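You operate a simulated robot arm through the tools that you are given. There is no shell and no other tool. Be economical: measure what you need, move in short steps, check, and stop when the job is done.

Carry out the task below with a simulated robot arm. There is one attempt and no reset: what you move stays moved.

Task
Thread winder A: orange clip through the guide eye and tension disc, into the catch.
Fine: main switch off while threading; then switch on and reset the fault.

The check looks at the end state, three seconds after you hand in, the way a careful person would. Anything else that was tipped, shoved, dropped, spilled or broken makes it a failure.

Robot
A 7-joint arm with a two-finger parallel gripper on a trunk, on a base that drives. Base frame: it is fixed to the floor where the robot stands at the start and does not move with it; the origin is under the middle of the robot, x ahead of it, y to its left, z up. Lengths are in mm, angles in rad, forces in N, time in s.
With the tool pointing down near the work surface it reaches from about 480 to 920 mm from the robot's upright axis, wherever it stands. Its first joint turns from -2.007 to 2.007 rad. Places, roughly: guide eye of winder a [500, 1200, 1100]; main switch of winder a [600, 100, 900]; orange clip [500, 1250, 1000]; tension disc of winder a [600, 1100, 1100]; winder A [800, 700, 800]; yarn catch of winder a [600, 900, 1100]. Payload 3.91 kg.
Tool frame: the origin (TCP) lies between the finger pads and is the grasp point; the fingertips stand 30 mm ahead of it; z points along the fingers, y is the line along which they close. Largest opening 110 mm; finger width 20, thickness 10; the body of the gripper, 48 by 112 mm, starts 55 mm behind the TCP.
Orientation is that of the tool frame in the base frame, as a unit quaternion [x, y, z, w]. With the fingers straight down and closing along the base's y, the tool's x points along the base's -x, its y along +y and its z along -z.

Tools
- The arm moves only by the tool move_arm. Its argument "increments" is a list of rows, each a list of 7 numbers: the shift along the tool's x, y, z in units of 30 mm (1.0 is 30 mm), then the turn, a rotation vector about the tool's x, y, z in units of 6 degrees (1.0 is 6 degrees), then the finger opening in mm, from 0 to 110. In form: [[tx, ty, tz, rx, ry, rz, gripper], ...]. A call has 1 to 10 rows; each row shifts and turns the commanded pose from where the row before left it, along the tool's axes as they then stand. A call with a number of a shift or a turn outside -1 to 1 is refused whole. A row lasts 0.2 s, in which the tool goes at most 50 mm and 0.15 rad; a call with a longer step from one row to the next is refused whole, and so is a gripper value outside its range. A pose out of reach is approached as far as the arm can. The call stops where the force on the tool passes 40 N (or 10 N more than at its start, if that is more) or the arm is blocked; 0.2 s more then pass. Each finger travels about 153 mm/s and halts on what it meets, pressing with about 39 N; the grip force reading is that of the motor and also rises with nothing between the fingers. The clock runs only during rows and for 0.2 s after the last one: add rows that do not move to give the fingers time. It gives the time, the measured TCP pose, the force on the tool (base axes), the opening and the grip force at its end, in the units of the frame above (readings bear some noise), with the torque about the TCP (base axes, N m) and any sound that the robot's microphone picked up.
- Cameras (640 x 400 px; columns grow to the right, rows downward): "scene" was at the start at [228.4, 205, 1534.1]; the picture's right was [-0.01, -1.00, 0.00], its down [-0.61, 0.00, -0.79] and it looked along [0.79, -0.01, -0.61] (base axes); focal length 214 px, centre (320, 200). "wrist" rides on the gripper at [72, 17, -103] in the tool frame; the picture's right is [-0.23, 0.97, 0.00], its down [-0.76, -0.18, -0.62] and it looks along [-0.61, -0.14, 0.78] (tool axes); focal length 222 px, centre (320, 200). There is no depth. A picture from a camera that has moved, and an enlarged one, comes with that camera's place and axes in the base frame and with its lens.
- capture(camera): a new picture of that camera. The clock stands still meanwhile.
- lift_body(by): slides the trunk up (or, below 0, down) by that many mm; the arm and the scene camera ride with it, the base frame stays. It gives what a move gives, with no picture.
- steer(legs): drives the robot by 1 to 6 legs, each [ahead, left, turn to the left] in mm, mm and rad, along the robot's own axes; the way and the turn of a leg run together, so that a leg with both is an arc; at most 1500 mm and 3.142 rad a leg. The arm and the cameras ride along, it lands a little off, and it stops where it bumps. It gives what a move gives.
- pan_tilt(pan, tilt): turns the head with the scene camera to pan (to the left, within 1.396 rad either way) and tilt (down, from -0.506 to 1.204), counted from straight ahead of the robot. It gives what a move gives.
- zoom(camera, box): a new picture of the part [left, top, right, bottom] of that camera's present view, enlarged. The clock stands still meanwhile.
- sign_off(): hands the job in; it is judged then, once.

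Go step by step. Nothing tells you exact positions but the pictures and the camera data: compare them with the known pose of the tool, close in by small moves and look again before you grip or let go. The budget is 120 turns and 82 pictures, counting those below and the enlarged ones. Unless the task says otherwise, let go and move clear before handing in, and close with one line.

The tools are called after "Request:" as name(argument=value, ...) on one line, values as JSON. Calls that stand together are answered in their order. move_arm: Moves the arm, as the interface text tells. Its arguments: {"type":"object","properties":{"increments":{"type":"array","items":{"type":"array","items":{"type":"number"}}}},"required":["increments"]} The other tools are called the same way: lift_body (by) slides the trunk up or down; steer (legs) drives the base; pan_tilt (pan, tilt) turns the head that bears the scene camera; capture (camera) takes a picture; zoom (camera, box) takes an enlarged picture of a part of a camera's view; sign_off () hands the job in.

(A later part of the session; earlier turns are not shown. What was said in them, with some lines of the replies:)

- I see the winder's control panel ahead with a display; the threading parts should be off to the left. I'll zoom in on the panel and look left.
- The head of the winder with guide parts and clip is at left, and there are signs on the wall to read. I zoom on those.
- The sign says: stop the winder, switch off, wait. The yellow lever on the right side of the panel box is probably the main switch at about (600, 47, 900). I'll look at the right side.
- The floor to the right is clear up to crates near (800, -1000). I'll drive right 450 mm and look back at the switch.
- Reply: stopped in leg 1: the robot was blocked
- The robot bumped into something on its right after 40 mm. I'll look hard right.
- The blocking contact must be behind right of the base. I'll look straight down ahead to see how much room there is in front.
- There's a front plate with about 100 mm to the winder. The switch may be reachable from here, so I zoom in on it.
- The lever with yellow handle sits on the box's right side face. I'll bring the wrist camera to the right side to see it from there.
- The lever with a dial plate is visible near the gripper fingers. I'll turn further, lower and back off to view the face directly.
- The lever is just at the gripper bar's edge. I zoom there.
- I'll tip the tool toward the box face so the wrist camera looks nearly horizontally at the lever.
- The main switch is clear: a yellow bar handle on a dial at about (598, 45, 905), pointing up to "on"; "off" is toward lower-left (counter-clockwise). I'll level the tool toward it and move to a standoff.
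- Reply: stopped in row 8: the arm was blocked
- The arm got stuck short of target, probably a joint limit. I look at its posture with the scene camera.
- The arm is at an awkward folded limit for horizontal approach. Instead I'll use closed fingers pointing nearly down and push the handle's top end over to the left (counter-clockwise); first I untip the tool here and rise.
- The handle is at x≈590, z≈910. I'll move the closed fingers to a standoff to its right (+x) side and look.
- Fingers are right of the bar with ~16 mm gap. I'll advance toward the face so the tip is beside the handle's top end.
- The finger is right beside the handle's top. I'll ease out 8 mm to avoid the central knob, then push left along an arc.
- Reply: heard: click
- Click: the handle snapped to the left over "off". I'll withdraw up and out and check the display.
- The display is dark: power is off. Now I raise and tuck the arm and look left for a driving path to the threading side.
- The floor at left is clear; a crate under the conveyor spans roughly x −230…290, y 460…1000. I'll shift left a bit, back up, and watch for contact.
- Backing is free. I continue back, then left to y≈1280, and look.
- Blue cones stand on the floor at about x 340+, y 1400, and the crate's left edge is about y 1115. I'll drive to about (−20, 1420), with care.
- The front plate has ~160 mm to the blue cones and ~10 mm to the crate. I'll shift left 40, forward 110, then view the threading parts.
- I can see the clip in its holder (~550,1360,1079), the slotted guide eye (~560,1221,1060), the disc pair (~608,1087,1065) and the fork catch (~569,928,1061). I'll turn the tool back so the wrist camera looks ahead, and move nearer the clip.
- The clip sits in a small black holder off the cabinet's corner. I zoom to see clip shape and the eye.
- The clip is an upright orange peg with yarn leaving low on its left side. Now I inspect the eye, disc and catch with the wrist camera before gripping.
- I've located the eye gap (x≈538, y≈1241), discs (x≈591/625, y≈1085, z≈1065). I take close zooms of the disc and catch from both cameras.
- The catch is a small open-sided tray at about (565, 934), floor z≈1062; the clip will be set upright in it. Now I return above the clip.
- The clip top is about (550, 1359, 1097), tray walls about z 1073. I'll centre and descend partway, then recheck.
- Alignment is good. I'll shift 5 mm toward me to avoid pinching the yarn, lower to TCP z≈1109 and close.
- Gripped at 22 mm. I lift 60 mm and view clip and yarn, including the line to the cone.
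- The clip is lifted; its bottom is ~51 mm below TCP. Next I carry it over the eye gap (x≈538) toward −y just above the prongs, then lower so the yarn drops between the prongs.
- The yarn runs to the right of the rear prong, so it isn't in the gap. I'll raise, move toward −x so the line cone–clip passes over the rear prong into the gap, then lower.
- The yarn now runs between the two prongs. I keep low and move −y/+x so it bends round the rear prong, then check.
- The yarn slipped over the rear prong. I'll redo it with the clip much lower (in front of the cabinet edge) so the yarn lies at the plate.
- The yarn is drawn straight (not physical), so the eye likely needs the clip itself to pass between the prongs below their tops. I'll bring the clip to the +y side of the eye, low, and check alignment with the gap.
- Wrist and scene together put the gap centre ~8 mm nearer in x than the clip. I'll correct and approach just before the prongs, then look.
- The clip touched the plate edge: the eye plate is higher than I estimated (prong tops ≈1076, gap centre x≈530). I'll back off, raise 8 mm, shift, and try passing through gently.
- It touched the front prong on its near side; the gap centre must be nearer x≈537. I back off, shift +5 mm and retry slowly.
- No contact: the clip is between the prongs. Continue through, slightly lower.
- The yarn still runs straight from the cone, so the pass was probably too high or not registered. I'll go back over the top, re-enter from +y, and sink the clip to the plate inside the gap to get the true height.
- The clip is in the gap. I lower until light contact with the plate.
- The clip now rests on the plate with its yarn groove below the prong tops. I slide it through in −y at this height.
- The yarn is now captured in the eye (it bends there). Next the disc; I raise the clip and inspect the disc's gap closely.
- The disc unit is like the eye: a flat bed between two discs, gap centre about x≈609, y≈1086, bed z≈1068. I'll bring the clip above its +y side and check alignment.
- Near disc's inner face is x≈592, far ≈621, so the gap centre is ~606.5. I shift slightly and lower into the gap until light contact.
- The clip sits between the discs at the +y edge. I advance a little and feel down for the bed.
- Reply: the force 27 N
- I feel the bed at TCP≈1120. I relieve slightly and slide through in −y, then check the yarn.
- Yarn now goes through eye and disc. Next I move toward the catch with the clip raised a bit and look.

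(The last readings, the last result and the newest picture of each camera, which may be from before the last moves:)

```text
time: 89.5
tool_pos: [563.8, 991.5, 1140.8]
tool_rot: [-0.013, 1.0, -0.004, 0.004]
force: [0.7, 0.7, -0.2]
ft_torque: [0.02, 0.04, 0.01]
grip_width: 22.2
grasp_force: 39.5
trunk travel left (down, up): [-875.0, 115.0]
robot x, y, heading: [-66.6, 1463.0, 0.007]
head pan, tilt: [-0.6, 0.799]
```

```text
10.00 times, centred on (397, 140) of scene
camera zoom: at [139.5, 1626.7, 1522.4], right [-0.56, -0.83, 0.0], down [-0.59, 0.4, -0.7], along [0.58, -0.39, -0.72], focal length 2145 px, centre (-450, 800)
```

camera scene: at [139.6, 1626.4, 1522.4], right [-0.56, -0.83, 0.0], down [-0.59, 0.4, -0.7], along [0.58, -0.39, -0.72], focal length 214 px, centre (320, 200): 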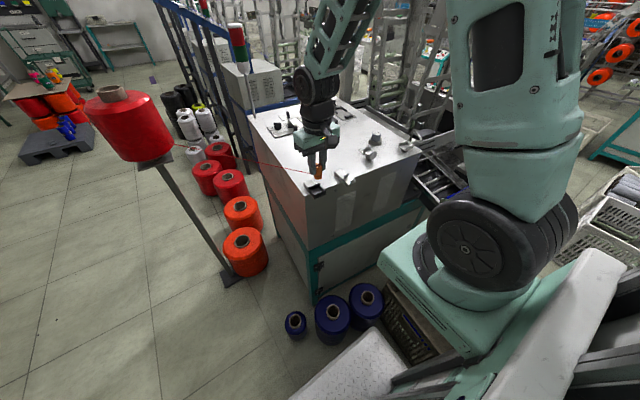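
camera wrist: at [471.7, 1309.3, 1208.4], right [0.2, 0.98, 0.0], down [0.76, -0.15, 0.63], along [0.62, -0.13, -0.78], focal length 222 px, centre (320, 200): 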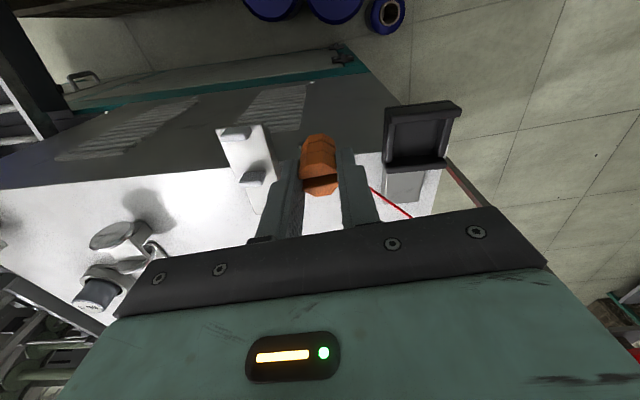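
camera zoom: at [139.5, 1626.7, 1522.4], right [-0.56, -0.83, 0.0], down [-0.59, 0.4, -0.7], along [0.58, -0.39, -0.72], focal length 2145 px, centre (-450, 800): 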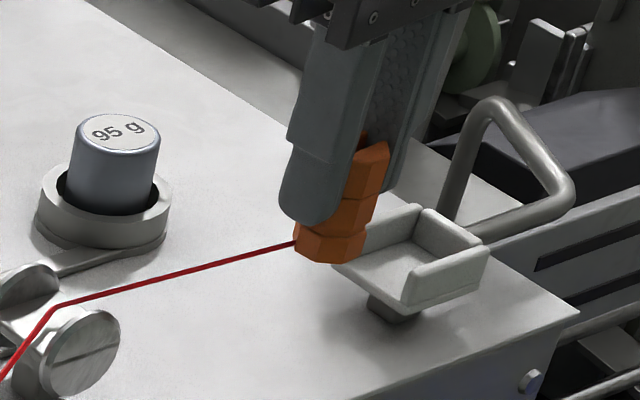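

The catch pocket centre is about (568, 925), wall tops ≈1070. I move above it and lower partway, then check.

Request:
move_arm(increments=[[-0.03, -0.6, 0, 0, 0, 0, 15], [-0.03, -0.8, 0, 0, 0, 0, 15], [-0.02, -0.85, 0.15, 0, 0, 0, 15], [0, 0, 0.2, 0, 0, 0, 15]])

Request:
zoom(camera="wrist", box=[240, 80, 400, 200])

Request:
zoom(camera="scene", box=[373, 120, 437, 160])

```text
time: 90.5
tool_pos: [567.8, 923.6, 1130.6]
tool_rot: [-0.013, 1.0, -0.004, 0.005]
force: [-0.1, -0.1, -1.4]
ft_torque: [-0.01, 0.02, -0.01]
grip_width: 22.2
grasp_force: 38.6
trunk travel left (down, up): [-875.0, 115.0]
robot x, y, heading: [-64.4, 1466.3, 0.006]
head pan, tilt: [-0.6, 0.799]
```

```text
3.33 times, centred on (320, 140) of wrist
camera zoom: at [494.4, 938.7, 1233.2], right [0.2, 0.98, 0.0], down [0.76, -0.15, 0.63], along [0.62, -0.13, -0.78], focal length 740 px, centre (320, 400)
```

zoom: 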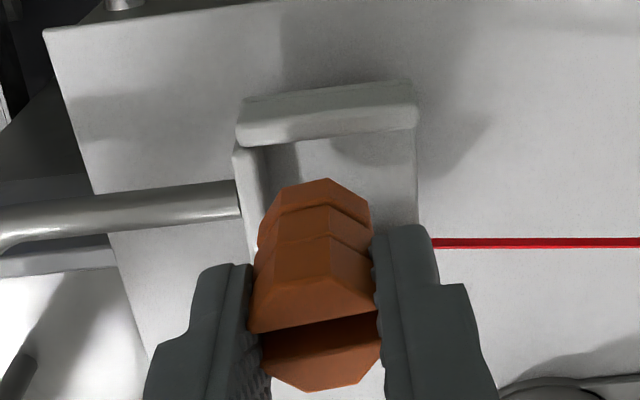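

```text
10.00 times, centred on (405, 140) of scene
camera zoom: at [139.4, 1626.4, 1522.5], right [-0.56, -0.83, 0.0], down [-0.59, 0.4, -0.7], along [0.58, -0.39, -0.72], focal length 2145 px, centre (-530, 800)
```

zoom: 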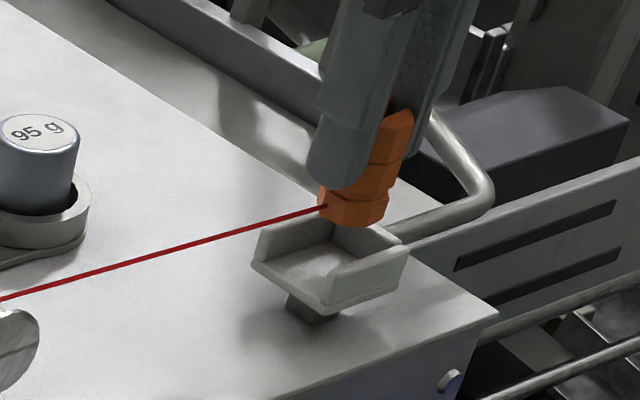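

In x it's centred, but it's close to the back wall; I shift +6 mm in y and lower until contact.

Request:
move_arm(increments=[[0, 0.2, 0, 0, 0, 0, 15], [0, 0, 0.2, 0, 0, 0, 15], [0, 0, 0.13, 0, 0, 0, 15]])

Request:
zoom(camera="scene", box=[373, 120, 437, 160])

```text
time: 91.2
tool_pos: [567.6, 929.8, 1120.3]
tool_rot: [-0.014, 1.0, -0.003, 0.004]
force: [-0.6, -0.1, -0.4]
ft_torque: [-0.05, -0.02, 0.0]
grip_width: 22.1
grasp_force: 38.9
trunk travel left (down, up): [-875.0, 115.0]
robot x, y, heading: [-66.8, 1468.2, 0.004]
head pan, tilt: [-0.6, 0.799]
```

```text
10.00 times, centred on (405, 140) of scene
camera zoom: at [139.4, 1626.4, 1522.5], right [-0.56, -0.83, 0.0], down [-0.59, 0.4, -0.7], along [0.58, -0.39, -0.72], focal length 2145 px, centre (-530, 800)
```

zoom: 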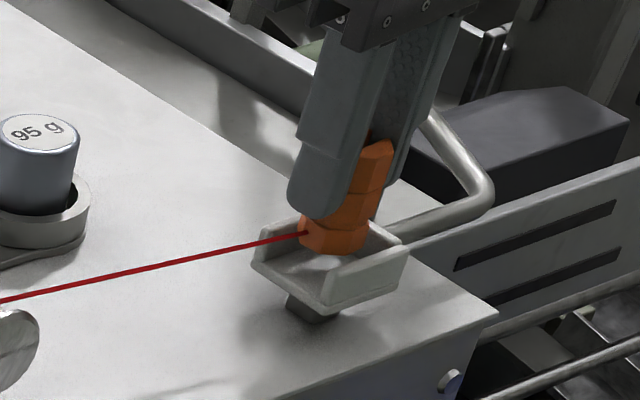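

It's entering the pocket cleanly. I lower gently until contact.

Request:
move_arm(increments=[[0, 0, 0.1, 0, 0, 0, 15], [0, 0, 0.1, 0, 0, 0, 15]])

Request:
move_arm(increments=[[0, 0, 0.07, 0, 0, 0, 15]])

```text
time: 91.8
tool_pos: [568.4, 929.9, 1115.4]
tool_rot: [-0.013, 1.0, -0.003, 0.005]
force: [0.0, 0.5, -0.4]
ft_torque: [0.01, 0.03, -0.01]
grip_width: 22.3
grasp_force: 38.8
trunk travel left (down, up): [-875.0, 115.0]
robot x, y, heading: [-66.6, 1465.2, 0.007]
head pan, tilt: [-0.6, 0.799]
```

```text
time: 92.2
tool_pos: [567.9, 931.4, 1113.3]
tool_rot: [-0.014, 1.0, -0.003, 0.005]
force: [0.9, 0.5, -0.1]
ft_torque: [-0.01, 0.03, 0.01]
grip_width: 22.2
grasp_force: 38.9
trunk travel left (down, up): [-875.0, 115.0]
robot x, y, heading: [-66.1, 1464.6, 0.007]
head pan, tilt: [-0.6, 0.799]
```

Request:
move_arm(increments=[[0, 0, 0.07, 0, 0, 0, 15]])

Request:
move_arm(increments=[[0, 0, 0.07, 0, 0, 0, 15]])

```text
time: 92.7
tool_pos: [568.4, 930.2, 1111.8]
tool_rot: [-0.013, 1.0, -0.003, 0.005]
force: [0.5, -0.5, -1.1]
ft_torque: [0.02, -0.03, -0.01]
grip_width: 22.3
grasp_force: 39.1
trunk travel left (down, up): [-875.0, 115.0]
robot x, y, heading: [-70.7, 1463.9, 0.004]
head pan, tilt: [-0.6, 0.799]
```

```text
time: 93.0
tool_pos: [568.8, 929.8, 1109.8]
tool_rot: [-0.014, 1.0, -0.003, 0.005]
force: [0.0, -0.7, 2.0]
ft_torque: [-0.03, 0.0, -0.01]
grip_width: 22.5
grasp_force: 38.8
trunk travel left (down, up): [-875.0, 115.0]
robot x, y, heading: [-68.3, 1462.3, 0.005]
head pan, tilt: [-0.6, 0.799]
```

Request:
move_arm(increments=[[0, 0, 0.04, 0, 0, 0, 15]])

Request:
zoom(camera="scene", box=[373, 120, 437, 160])

```text
time: 93.5
tool_pos: [567.8, 929.9, 1108.7]
tool_rot: [-0.014, 1.0, -0.004, 0.004]
force: [-0.1, -0.7, 1.3]
ft_torque: [-0.03, 0.02, 0.01]
grip_width: 22.3
grasp_force: 39.0
trunk travel left (down, up): [-875.0, 115.0]
robot x, y, heading: [-67.2, 1462.9, 0.002]
head pan, tilt: [-0.6, 0.799]
```

```text
10.00 times, centred on (405, 140) of scene
camera zoom: at [139.4, 1626.3, 1522.5], right [-0.56, -0.83, 0.0], down [-0.59, 0.4, -0.7], along [0.58, -0.39, -0.72], focal length 2145 px, centre (-530, 800)
```

zoom: 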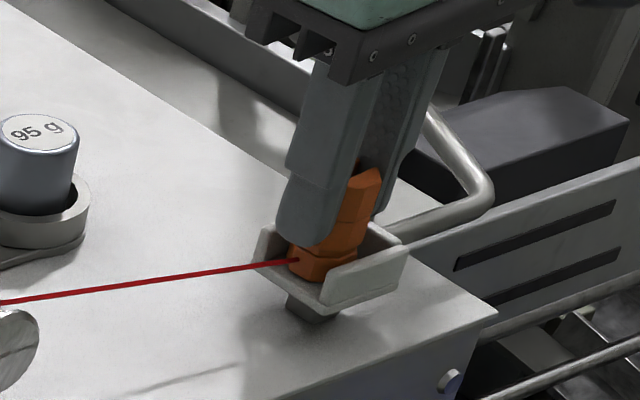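

The clip is in the pocket, nearly at floor. I lower two more small steps to feel the floor.

Request:
move_arm(increments=[[0, 0, 0.06, 0, 0, 0, 15]])

Request:
move_arm(increments=[[0, 0, 0.06, 0, 0, 0, 15]])

```text
time: 93.8
tool_pos: [568.7, 931.5, 1107.0]
tool_rot: [-0.013, 1.0, -0.004, 0.005]
force: [0.2, -0.8, 8.9]
ft_torque: [-0.04, -0.01, 0.01]
grip_width: 22.3
grasp_force: 39.2
trunk travel left (down, up): [-875.0, 115.0]
robot x, y, heading: [-68.8, 1466.2, 0.008]
head pan, tilt: [-0.6, 0.799]
```

```text
time: 94.2
tool_pos: [568.9, 931.8, 1107.5]
tool_rot: [-0.013, 1.0, -0.004, 0.006]
force: [0.5, 0.8, 22.8]
ft_torque: [0.03, 0.01, -0.01]
grip_width: 22.2
grasp_force: 39.1
trunk travel left (down, up): [-875.0, 115.0]
robot x, y, heading: [-69.0, 1467.8, 0.004]
head pan, tilt: [-0.6, 0.799]
```

The clip is seated on the floor. I ease off slightly, open just enough, and rise straight up.

Request:
move_arm(increments=[[0, 0, -0.05, 0, 0, 0, 22], [0, 0, 0, 0, 0, 0, 40], [0, 0, 0, 0, 0, 0, 40], [0, 0, -0.3, 0, 0, 0, 40], [0, 0, -0.6, 0, 0, 0, 40], [0, 0, -0.9, 0, 0, 0, 40], [0, 0, -1, 0, 0, 0, 40], [0, 0, -1, 0, 0, 0, 40], [0, 0, -1, 0, 0, 0, 40]])

Request:
zoom(camera="scene", box=[315, 115, 427, 185])

```text
time: 96.2
tool_pos: [564.9, 930.7, 1248.7]
tool_rot: [-0.013, 1.0, -0.004, 0.005]
force: [0.9, -0.6, 0.1]
ft_torque: [0.04, 0.0, 0.0]
grip_width: 40.2
grasp_force: 0.0
trunk travel left (down, up): [-875.0, 115.0]
robot x, y, heading: [-62.8, 1461.1, 0.003]
head pan, tilt: [-0.6, 0.799]
```

```text
5.71 times, centred on (371, 150) of scene
camera zoom: at [139.6, 1626.2, 1522.4], right [-0.56, -0.83, 0.0], down [-0.59, 0.4, -0.7], along [0.58, -0.39, -0.72], focal length 1226 px, centre (29, 486)
```

zoom: 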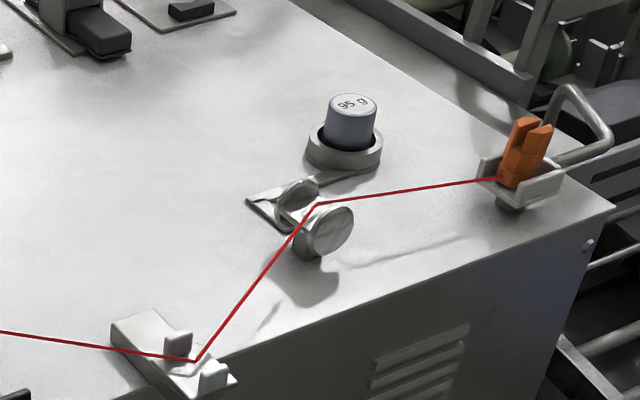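

The yarn is threaded through eye and disc with the clip in the catch. Now I raise and bring the arm back in front of the robot for driving.

Request:
move_arm(increments=[[0, 0, -1, 0, 0, 0, 0], [0, 0, -1, 0, 0, 0, 0], [0, 0.5, -1, 0, 0, 0, 0], [0.2, 1, -0.8, 0, 0, 0, 0], [0.3, 1, -0.6, 0, 0, 0, 0], [0.3, 1, 0, 0, 0, 0, 0], [0.3, 1, 0, 0, 0, 0, 0], [0.3, 1, 0, 0, 0, 0, 0], [0.3, 1, 0, 0, 0, 0, 0], [0.3, 1, 0, 0, 0, 0, 0]])

Request:
move_arm(increments=[[0.3, 1, 0, 0, 0, 0, 0], [0.3, 1, 0, 0, 0, 0, 0], [0.3, 1, 0, 0, 0, 0, 0], [0.3, 1, 0, 0, 0, 0, 0], [0.3, 1, 0, 0, 0, 0, 0], [0.3, 1, 0, 0, 0, 0, 0], [0, 1, 0, 0, 0, 0, 0], [0, 1, 0, 0, 0, 0, 0]])

Request:
steer(legs=[[-510, 0, 0], [0, -1420, 0], [300, 0, 0]])

```text
time: 98.5
tool_pos: [498.7, 1155.9, 1376.9]
tool_rot: [-0.012, 1.0, -0.003, 0.004]
force: [-0.1, -0.2, -0.2]
ft_torque: [0.02, 0.05, -0.03]
grip_width: 0.0
grasp_force: 37.7
trunk travel left (down, up): [-875.0, 115.0]
robot x, y, heading: [-68.9, 1467.1, 0.006]
head pan, tilt: [-0.6, 0.799]
```

```text
time: 100.2
tool_pos: [438.4, 1397.5, 1376.6]
tool_rot: [-0.013, 1.0, -0.003, 0.005]
force: [-0.8, 0.0, 0.4]
ft_torque: [0.02, -0.01, -0.01]
grip_width: 0.0
grasp_force: 37.2
trunk travel left (down, up): [-875.0, 115.0]
robot x, y, heading: [-68.1, 1466.5, 0.009]
head pan, tilt: [-0.6, 0.799]
```

```text
time: 111.6
tool_pos: [226.1, -27.2, 1376.6]
tool_rot: [-0.009, 1.0, -0.004, 0.004]
force: [0.9, -0.1, -0.7]
ft_torque: [0.0, 0.0, 0.0]
grip_width: 0.0
grasp_force: 37.5
trunk travel left (down, up): [-875.0, 115.0]
robot x, y, heading: [-282.3, 43.0, -0.008]
head pan, tilt: [-0.6, 0.799]
```

Driving went cleanly. I go forward to the panel, then reorient the tool as before for the switch.

Request:
steer(legs=[[290, 0, 0]])

Request:
move_arm(increments=[[-0.3, -0.8, 0, 0, 0, -1, 0], [-0.3, -0.8, 0, 0, 0, -1, 0], [0, -0.9, 0, 0, 0, -1, 0], [0.3, -0.9, 0, 0, 0, -1, 0], [0, 0, 0.5, 0, 0, -1, 0], [0, 0, 0.5, 0, 0, -1, 0], [0, 0, 0.5, 0, 0, -1, 0], [0, 0, 0.5, 0, 0, -1, 0], [0, 0, 0.5, 0, 0, -1, 0], [0, 0, 0.5, 0, 0, -1, 0]])

Request:
move_arm(increments=[[0, 0, 0.5, 0, 0, -0.96, 0], [0, 0, 0.5, 0, 0, -0.96, 0], [0, 0, 0.5, 0, 0, -0.96, 0], [0, 0, 0.5, 0, 0, -0.96, 0], [0, 0, 0, 0, -0.9, 0, 0], [0, 0, 0, 0, -0.9, 0, 0], [0, 0, 0, 0, -0.9, 0, 0], [0, 0, 0, 0, -0.9, 0, 0], [0, 0, 0, 0, -0.8, 0, 0]])

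```text
time: 113.6
tool_pos: [519.9, -34.2, 1376.1]
tool_rot: [-0.006, 1.0, -0.003, 0.005]
force: [0.3, 0.2, 0.5]
ft_torque: [-0.01, 0.01, -0.01]
grip_width: 0.0
grasp_force: 38.1
trunk travel left (down, up): [-875.0, 115.0]
robot x, y, heading: [13.3, 40.3, -0.006]
head pan, tilt: [-0.6, 0.799]
```

```text
time: 115.8
tool_pos: [547.6, -134.4, 1287.1]
tool_rot: [-0.506, 0.863, -0.005, 0.002]
force: [-0.6, -0.5, 0.7]
ft_torque: [0.0, -0.03, 0.06]
grip_width: 0.1
grasp_force: 37.8
trunk travel left (down, up): [-875.0, 115.0]
robot x, y, heading: [13.3, 43.3, -0.009]
head pan, tilt: [-0.6, 0.799]
```

```text
time: 117.8
tool_pos: [548.3, -135.3, 1227.0]
tool_rot: [-0.651, 0.725, 0.147, 0.171]
force: [-0.4, 0.4, -0.7]
ft_torque: [-0.01, -0.01, 0.03]
grip_width: 0.0
grasp_force: 38.3
trunk travel left (down, up): [-875.0, 115.0]
robot x, y, heading: [10.9, 39.2, -0.009]
head pan, tilt: [-0.6, 0.799]
```

Orientation matches the earlier approach. I go to a standoff outside the handle's right (tail) end.

Request:
move_arm(increments=[[0.14, -0.22, 0.914, 0, 0, 0, 0], [0.14, -0.22, 0.914, 0, 0, 0, 0], [0.14, -0.22, 0.914, 0, 0, 0, 0], [0.14, -0.22, 0.914, 0, 0, 0, 0], [0.14, -0.22, 0.914, 0, 0, 0, 0], [0.14, -0.22, 0.914, 0, 0, 0, 0], [0.14, -0.22, 0.914, 0, 0, 0, 0], [0.14, -0.22, 0.914, 0, 0, 0, 0], [0.14, -0.22, 0.914, 0, 0, 0, 0], [0.14, -0.22, 0.914, 0, 0, 0, 0]])

Request:
capture(camera="wrist")

```text
time: 120.0
tool_pos: [624.7, -61.0, 962.2]
tool_rot: [-0.651, 0.725, 0.147, 0.172]
force: [0.0, 0.0, 0.1]
ft_torque: [0.02, 0.01, -0.04]
grip_width: 0.2
grasp_force: 38.1
trunk travel left (down, up): [-875.0, 115.0]
robot x, y, heading: [16.5, 40.1, -0.005]
head pan, tilt: [-0.6, 0.799]
```

```text
9 pictures are left
camera wrist: at [595.4, -170.2, 1022.7], right [-0.95, 0.31, 0.09], down [0.21, 0.39, 0.9], along [0.24, 0.87, -0.43], focal length 222 px, centre (320, 200)
```

wrist: 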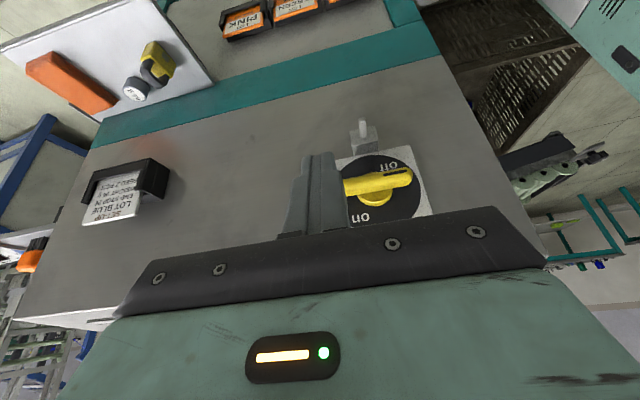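

The handle lies horizontal at "off". I advance beside the face above the handle's right end.

Request:
move_arm(increments=[[-0.62, 0.075, 0.3, 0, 0, 0, 0], [-0.62, 0.075, 0.3, 0, 0, 0, 0], [-0.62, 0.075, 0.3, 0, 0, 0, 0], [-0.62, 0.075, 0.3, 0, 0, 0, 0], [-0.62, 0.075, 0.3, 0, 0, 0, 0]])

Request:
zoom(camera="wrist", box=[220, 60, 460, 230])

```text
time: 121.2
tool_pos: [625.9, 43.4, 963.3]
tool_rot: [-0.651, 0.725, 0.146, 0.171]
force: [0.2, -1.5, 0.1]
ft_torque: [-0.01, 0.02, 0.01]
grip_width: 0.1
grasp_force: 38.2
trunk travel left (down, up): [-875.0, 115.0]
robot x, y, heading: [11.3, 43.6, -0.01]
head pan, tilt: [-0.6, 0.799]
```

```text
2.35 times, centred on (340, 145) of wrist
camera zoom: at [596.1, -65.2, 1024.8], right [-0.95, 0.31, 0.09], down [0.21, 0.39, 0.9], along [0.24, 0.87, -0.43], focal length 523 px, centre (273, 329)
```

zoom: 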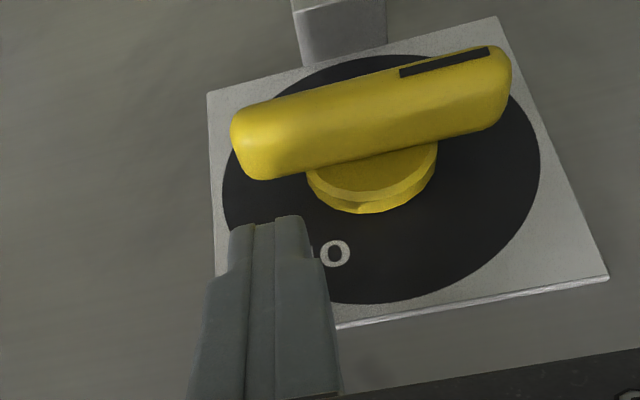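

The tip sits right over the tail end. I push it down along the arc toward "on".

Request:
move_arm(increments=[[0.147, 0, 0.3, 0, 0, 0, 0], [0.147, 0, 0.3, 0, 0, 0, 0], [0.147, 0, 0.3, 0, 0, 0, 0], [0.132, 0.2, 0.27, 0, 0, 0, 0], [0.1, 0.27, 0.2, 0, 0, 0, 0], [0.03, 0.2, 0.06, 0, 0, 0, 0]])

Request:
zoom(camera="wrist", box=[220, 60, 460, 230])

```text
time: 122.5
tool_pos: [622.3, 41.6, 916.9]
tool_rot: [-0.648, 0.728, 0.139, 0.179]
force: [2.3, -2.3, -0.8]
ft_torque: [-0.07, -0.01, -0.04]
grip_width: 0.0
grasp_force: 37.6
trunk travel left (down, up): [-875.0, 115.0]
robot x, y, heading: [16.6, 41.0, -0.004]
head pan, tilt: [-0.6, 0.799]
heard: click
stopped in row 6: the force on the tool passed its limit at 45 N (the readings are from after the stop); the commanded pose is now the measured one
```

```text
2.35 times, centred on (340, 145) of wrist
camera zoom: at [589.5, -66.0, 978.4], right [-0.94, 0.32, 0.07], down [0.2, 0.39, 0.9], along [0.26, 0.86, -0.43], focal length 523 px, centre (273, 329)
```

zoom: 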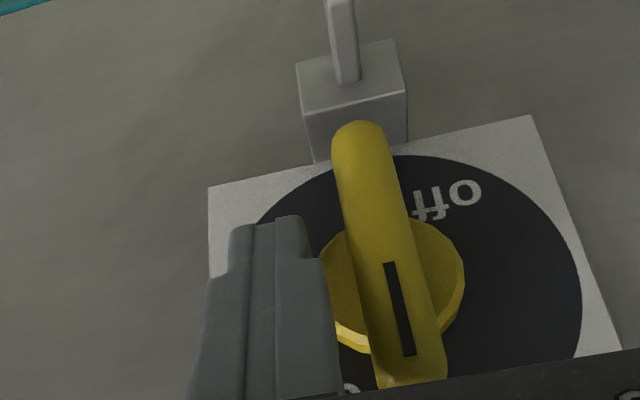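

The handle is back at "on" with a click. I withdraw and rise, then check the panel.

Request:
move_arm(increments=[[0.2, -0.3, -0.1, 0, 0, 0, 0], [0.7, 0, -0.35, 0, 0, 0, 0], [0.7, 0, -0.35, 0, 0, 0, 0], [0.7, 0, -0.5, 0, 0, 0, 0], [0.4, 0, -0.9, 0, 0, 0, 0], [0, 0, -1, 0, 0, 0, 0], [-0.3, 0, -0.9, 0, 0, 0, 0], [-0.3, 0, -0.9, 0, 0, 0, 0], [-0.3, 0, -0.9, 0, 0, 0, 0], [-0.3, 0, -0.9, 0, 0, 0, 0]])

Request:
pan_tilt(pan=-0.1, tilt=0.65)

Request:
zoom(camera="scene", box=[230, 130, 390, 230])

```text
time: 124.7
tool_pos: [609.5, -87.2, 1081.0]
tool_rot: [-0.649, 0.727, 0.14, 0.178]
force: [0.6, -0.5, -0.3]
ft_torque: [-0.04, 0.01, 0.0]
grip_width: 0.0
grasp_force: 37.8
trunk travel left (down, up): [-875.0, 115.0]
robot x, y, heading: [15.2, 40.1, -0.009]
head pan, tilt: [-0.6, 0.799]
```

```text
time: 125.6
tool_pos: [608.7, -87.5, 1080.0]
tool_rot: [-0.648, 0.727, 0.139, 0.179]
force: [-0.9, 0.6, 0.3]
ft_torque: [0.02, 0.0, 0.0]
grip_width: 0.1
grasp_force: 37.5
trunk travel left (down, up): [-875.0, 115.0]
robot x, y, heading: [14.1, 41.5, -0.01]
head pan, tilt: [-0.099, 0.649]
```

```text
4.00 times, centred on (310, 180) of scene
camera zoom: at [244.3, 236.8, 1535.0], right [-0.11, -0.99, 0.0], down [-0.6, 0.07, -0.8], along [0.79, -0.09, -0.6], focal length 858 px, centre (360, 280)
```

zoom: 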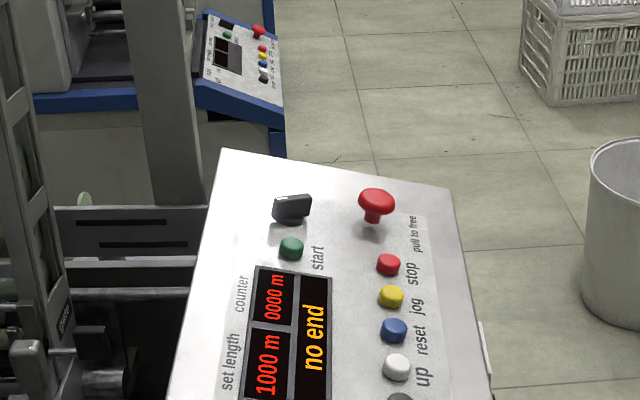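

Power is back and the display shows "no end"; the blue reset button is at about (815, 141, 1041). I move the closed fingertips to a standoff along the tool axis and look.

Request:
move_arm(increments=[[-0.44, 0, -0.9, 0, 0, 0, 0], [-0.44, 0, -0.9, 0, 0, 0, 0], [-0.75, -0.73, 0.474, 0, 0, 0, 0], [-0.75, -0.73, 0.474, 0, 0, 0, 0], [-0.75, -0.73, 0.474, 0, 0, 0, 0], [-0.75, -0.73, 0.474, 0, 0, 0, 0], [-0.75, -0.73, 0.474, 0, 0, 0, 0], [-0.75, -0.73, 0.474, 0, 0, 0, 0], [-0.75, -0.73, 0.474, 0, 0, 0, 0], [-0.75, -0.73, 0.474, 0, 0, 0, 0]])

Request:
capture(camera="wrist")

```text
time: 127.8
tool_pos: [806.3, 103.6, 1123.7]
tool_rot: [-0.648, 0.727, 0.139, 0.179]
force: [-0.8, -0.3, 0.2]
ft_torque: [0.04, -0.03, -0.02]
grip_width: 0.1
grasp_force: 38.1
trunk travel left (down, up): [-875.0, 115.0]
robot x, y, heading: [18.8, 43.1, -0.007]
head pan, tilt: [-0.099, 0.649]
```

```text
5 pictures are left
camera wrist: at [774.8, -4.7, 1183.8], right [-0.94, 0.32, 0.07], down [0.2, 0.39, 0.9], along [0.26, 0.86, -0.43], focal length 222 px, centre (320, 200)
```

wrist: 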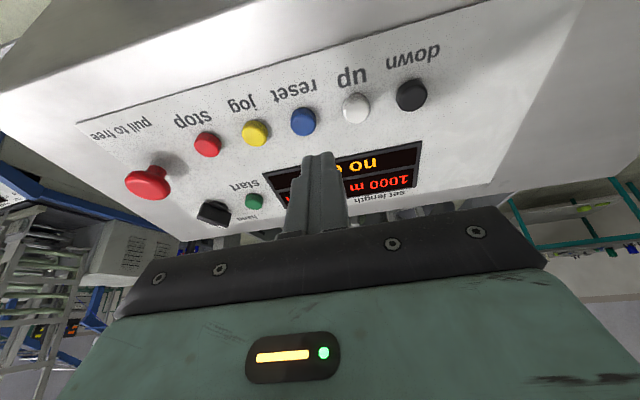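

Triangulating again puts reset at about (829, 140, 1030). I correct and advance to ~30 mm from it, then verify.

Request:
move_arm(increments=[[0.21, -0.52, 0.38, 0, 0, 0, 0], [0, 0, 0.5, 0, 0, 0, 0], [0, 0, 0.5, 0, 0, 0, 0]])

Request:
zoom(camera="wrist", box=[200, 80, 440, 230])

```text
time: 128.6
tool_pos: [825.3, 112.8, 1085.2]
tool_rot: [-0.649, 0.727, 0.14, 0.178]
force: [-0.3, -0.8, 0.4]
ft_torque: [-0.03, 0.02, 0.0]
grip_width: 0.0
grasp_force: 37.1
trunk travel left (down, up): [-875.0, 115.0]
robot x, y, heading: [15.6, 43.3, -0.007]
head pan, tilt: [-0.099, 0.649]
```

```text
2.67 times, centred on (320, 155) of wrist
camera zoom: at [793.5, 5.1, 1145.6], right [-0.94, 0.32, 0.07], down [0.2, 0.39, 0.9], along [0.26, 0.86, -0.43], focal length 592 px, centre (320, 320)
```

zoom: 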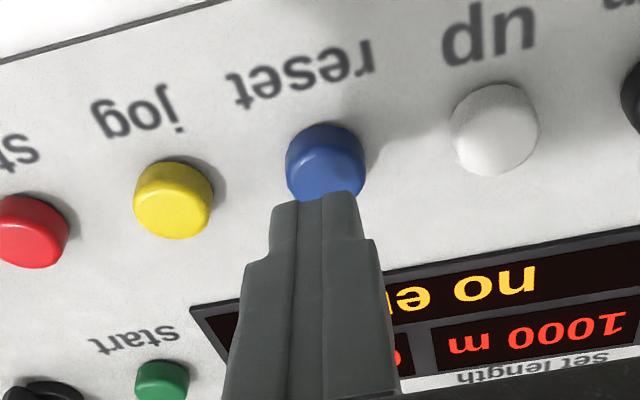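

The tool axis points right at the blue reset button, about 30 mm away. I press in along the axis with small steps.

Request:
move_arm(increments=[[0, 0, 0.4, 0, 0, 0, 0], [0, 0, 0.35, 0, 0, 0, 0], [0, 0, 0.15, 0, 0, 0, 0], [0, 0, 0.1, 0, 0, 0, 0], [0, 0, 0.1, 0, 0, 0, 0]])

```text
time: 129.8
tool_pos: [826.9, 124.7, 1056.4]
tool_rot: [-0.648, 0.727, 0.139, 0.18]
force: [-9.8, -11.9, 21.9]
ft_torque: [-0.19, 0.28, 0.07]
grip_width: 0.0
grasp_force: 38.1
trunk travel left (down, up): [-875.0, 115.0]
robot x, y, heading: [14.7, 42.8, -0.005]
head pan, tilt: [-0.099, 0.649]
heard: click
```

Click heard under pressing force. I back off along the axis and read the display.

Request:
move_arm(increments=[[0, 0, -0.5, 0, 0, 0, 0], [0, 0, -0.9, 0, 0, 0, 0], [0, 0, -1, 0, 0, 0, 0], [0, 0, -1, 0, 0, 0, 0], [0.5, 0.5, -1, 0, 0, 0, 0], [0.5, 0.8, -0.8, 0, 0, 0, 0]])

Request:
zoom(camera="scene", box=[230, 150, 390, 250])

```text
time: 131.2
tool_pos: [773.7, 37.3, 1178.9]
tool_rot: [-0.649, 0.727, 0.14, 0.178]
force: [-0.3, 0.8, 0.3]
ft_torque: [0.02, -0.02, -0.01]
grip_width: 0.2
grasp_force: 37.5
trunk travel left (down, up): [-875.0, 115.0]
robot x, y, heading: [14.5, 45.4, -0.012]
head pan, tilt: [-0.099, 0.649]
```

```text
4.00 times, centred on (310, 200) of scene
camera zoom: at [244.8, 237.4, 1534.9], right [-0.11, -0.99, 0.0], down [-0.6, 0.06, -0.8], along [0.79, -0.09, -0.6], focal length 858 px, centre (360, 200)
```

zoom: 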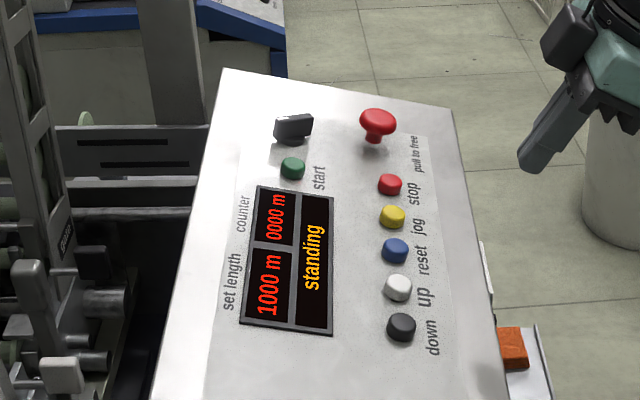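

The display now reads "standing": the fault is cleared. One last look at the threading to be sure it still holds.

Request:
pan_tilt(pan=1.1, tilt=0.5)

Request:
zoom(camera="scene", box=[280, 100, 440, 230])

```text
time: 132.6
tool_pos: [773.9, 35.7, 1179.6]
tool_rot: [-0.648, 0.727, 0.139, 0.18]
force: [-0.4, -0.7, 0.4]
ft_torque: [-0.01, 0.04, -0.04]
grip_width: 0.1
grasp_force: 37.0
trunk travel left (down, up): [-875.0, 115.0]
robot x, y, heading: [13.0, 39.3, -0.008]
head pan, tilt: [1.1, 0.499]
```

```text
3.08 times, centred on (360, 165) of scene
camera zoom: at [200.1, 327.0, 1548.4], right [0.89, -0.46, 0.0], down [-0.22, -0.42, -0.88], along [0.41, 0.78, -0.48], focal length 660 px, centre (197, 308)
```

zoom: 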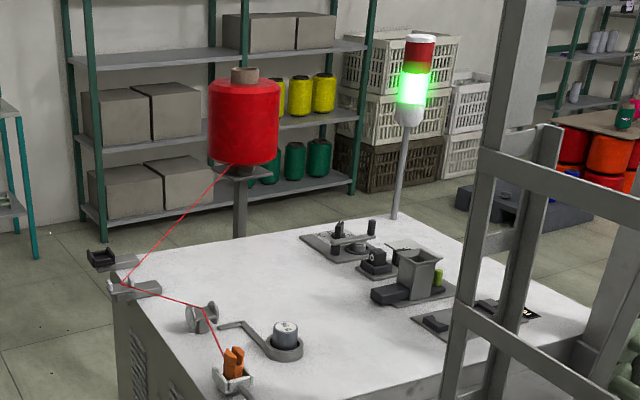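

The yarn runs cone–eye–disc–catch, the beacon is green, and the arm is clear. I hand in.

Request:
sign_off()

```text
The job is handed in.
```

Winder A is threaded: the orange clip went through the guide eye and tension disc and sits in the catch. The main switch was off during threading and is back on. The fault is reset: the display reads "standing" and the beacon is green. Early on, the base bumped something unseen at its rear right and stopped. I saw nothing displaced in the pictures, but I never got a view of that spot.
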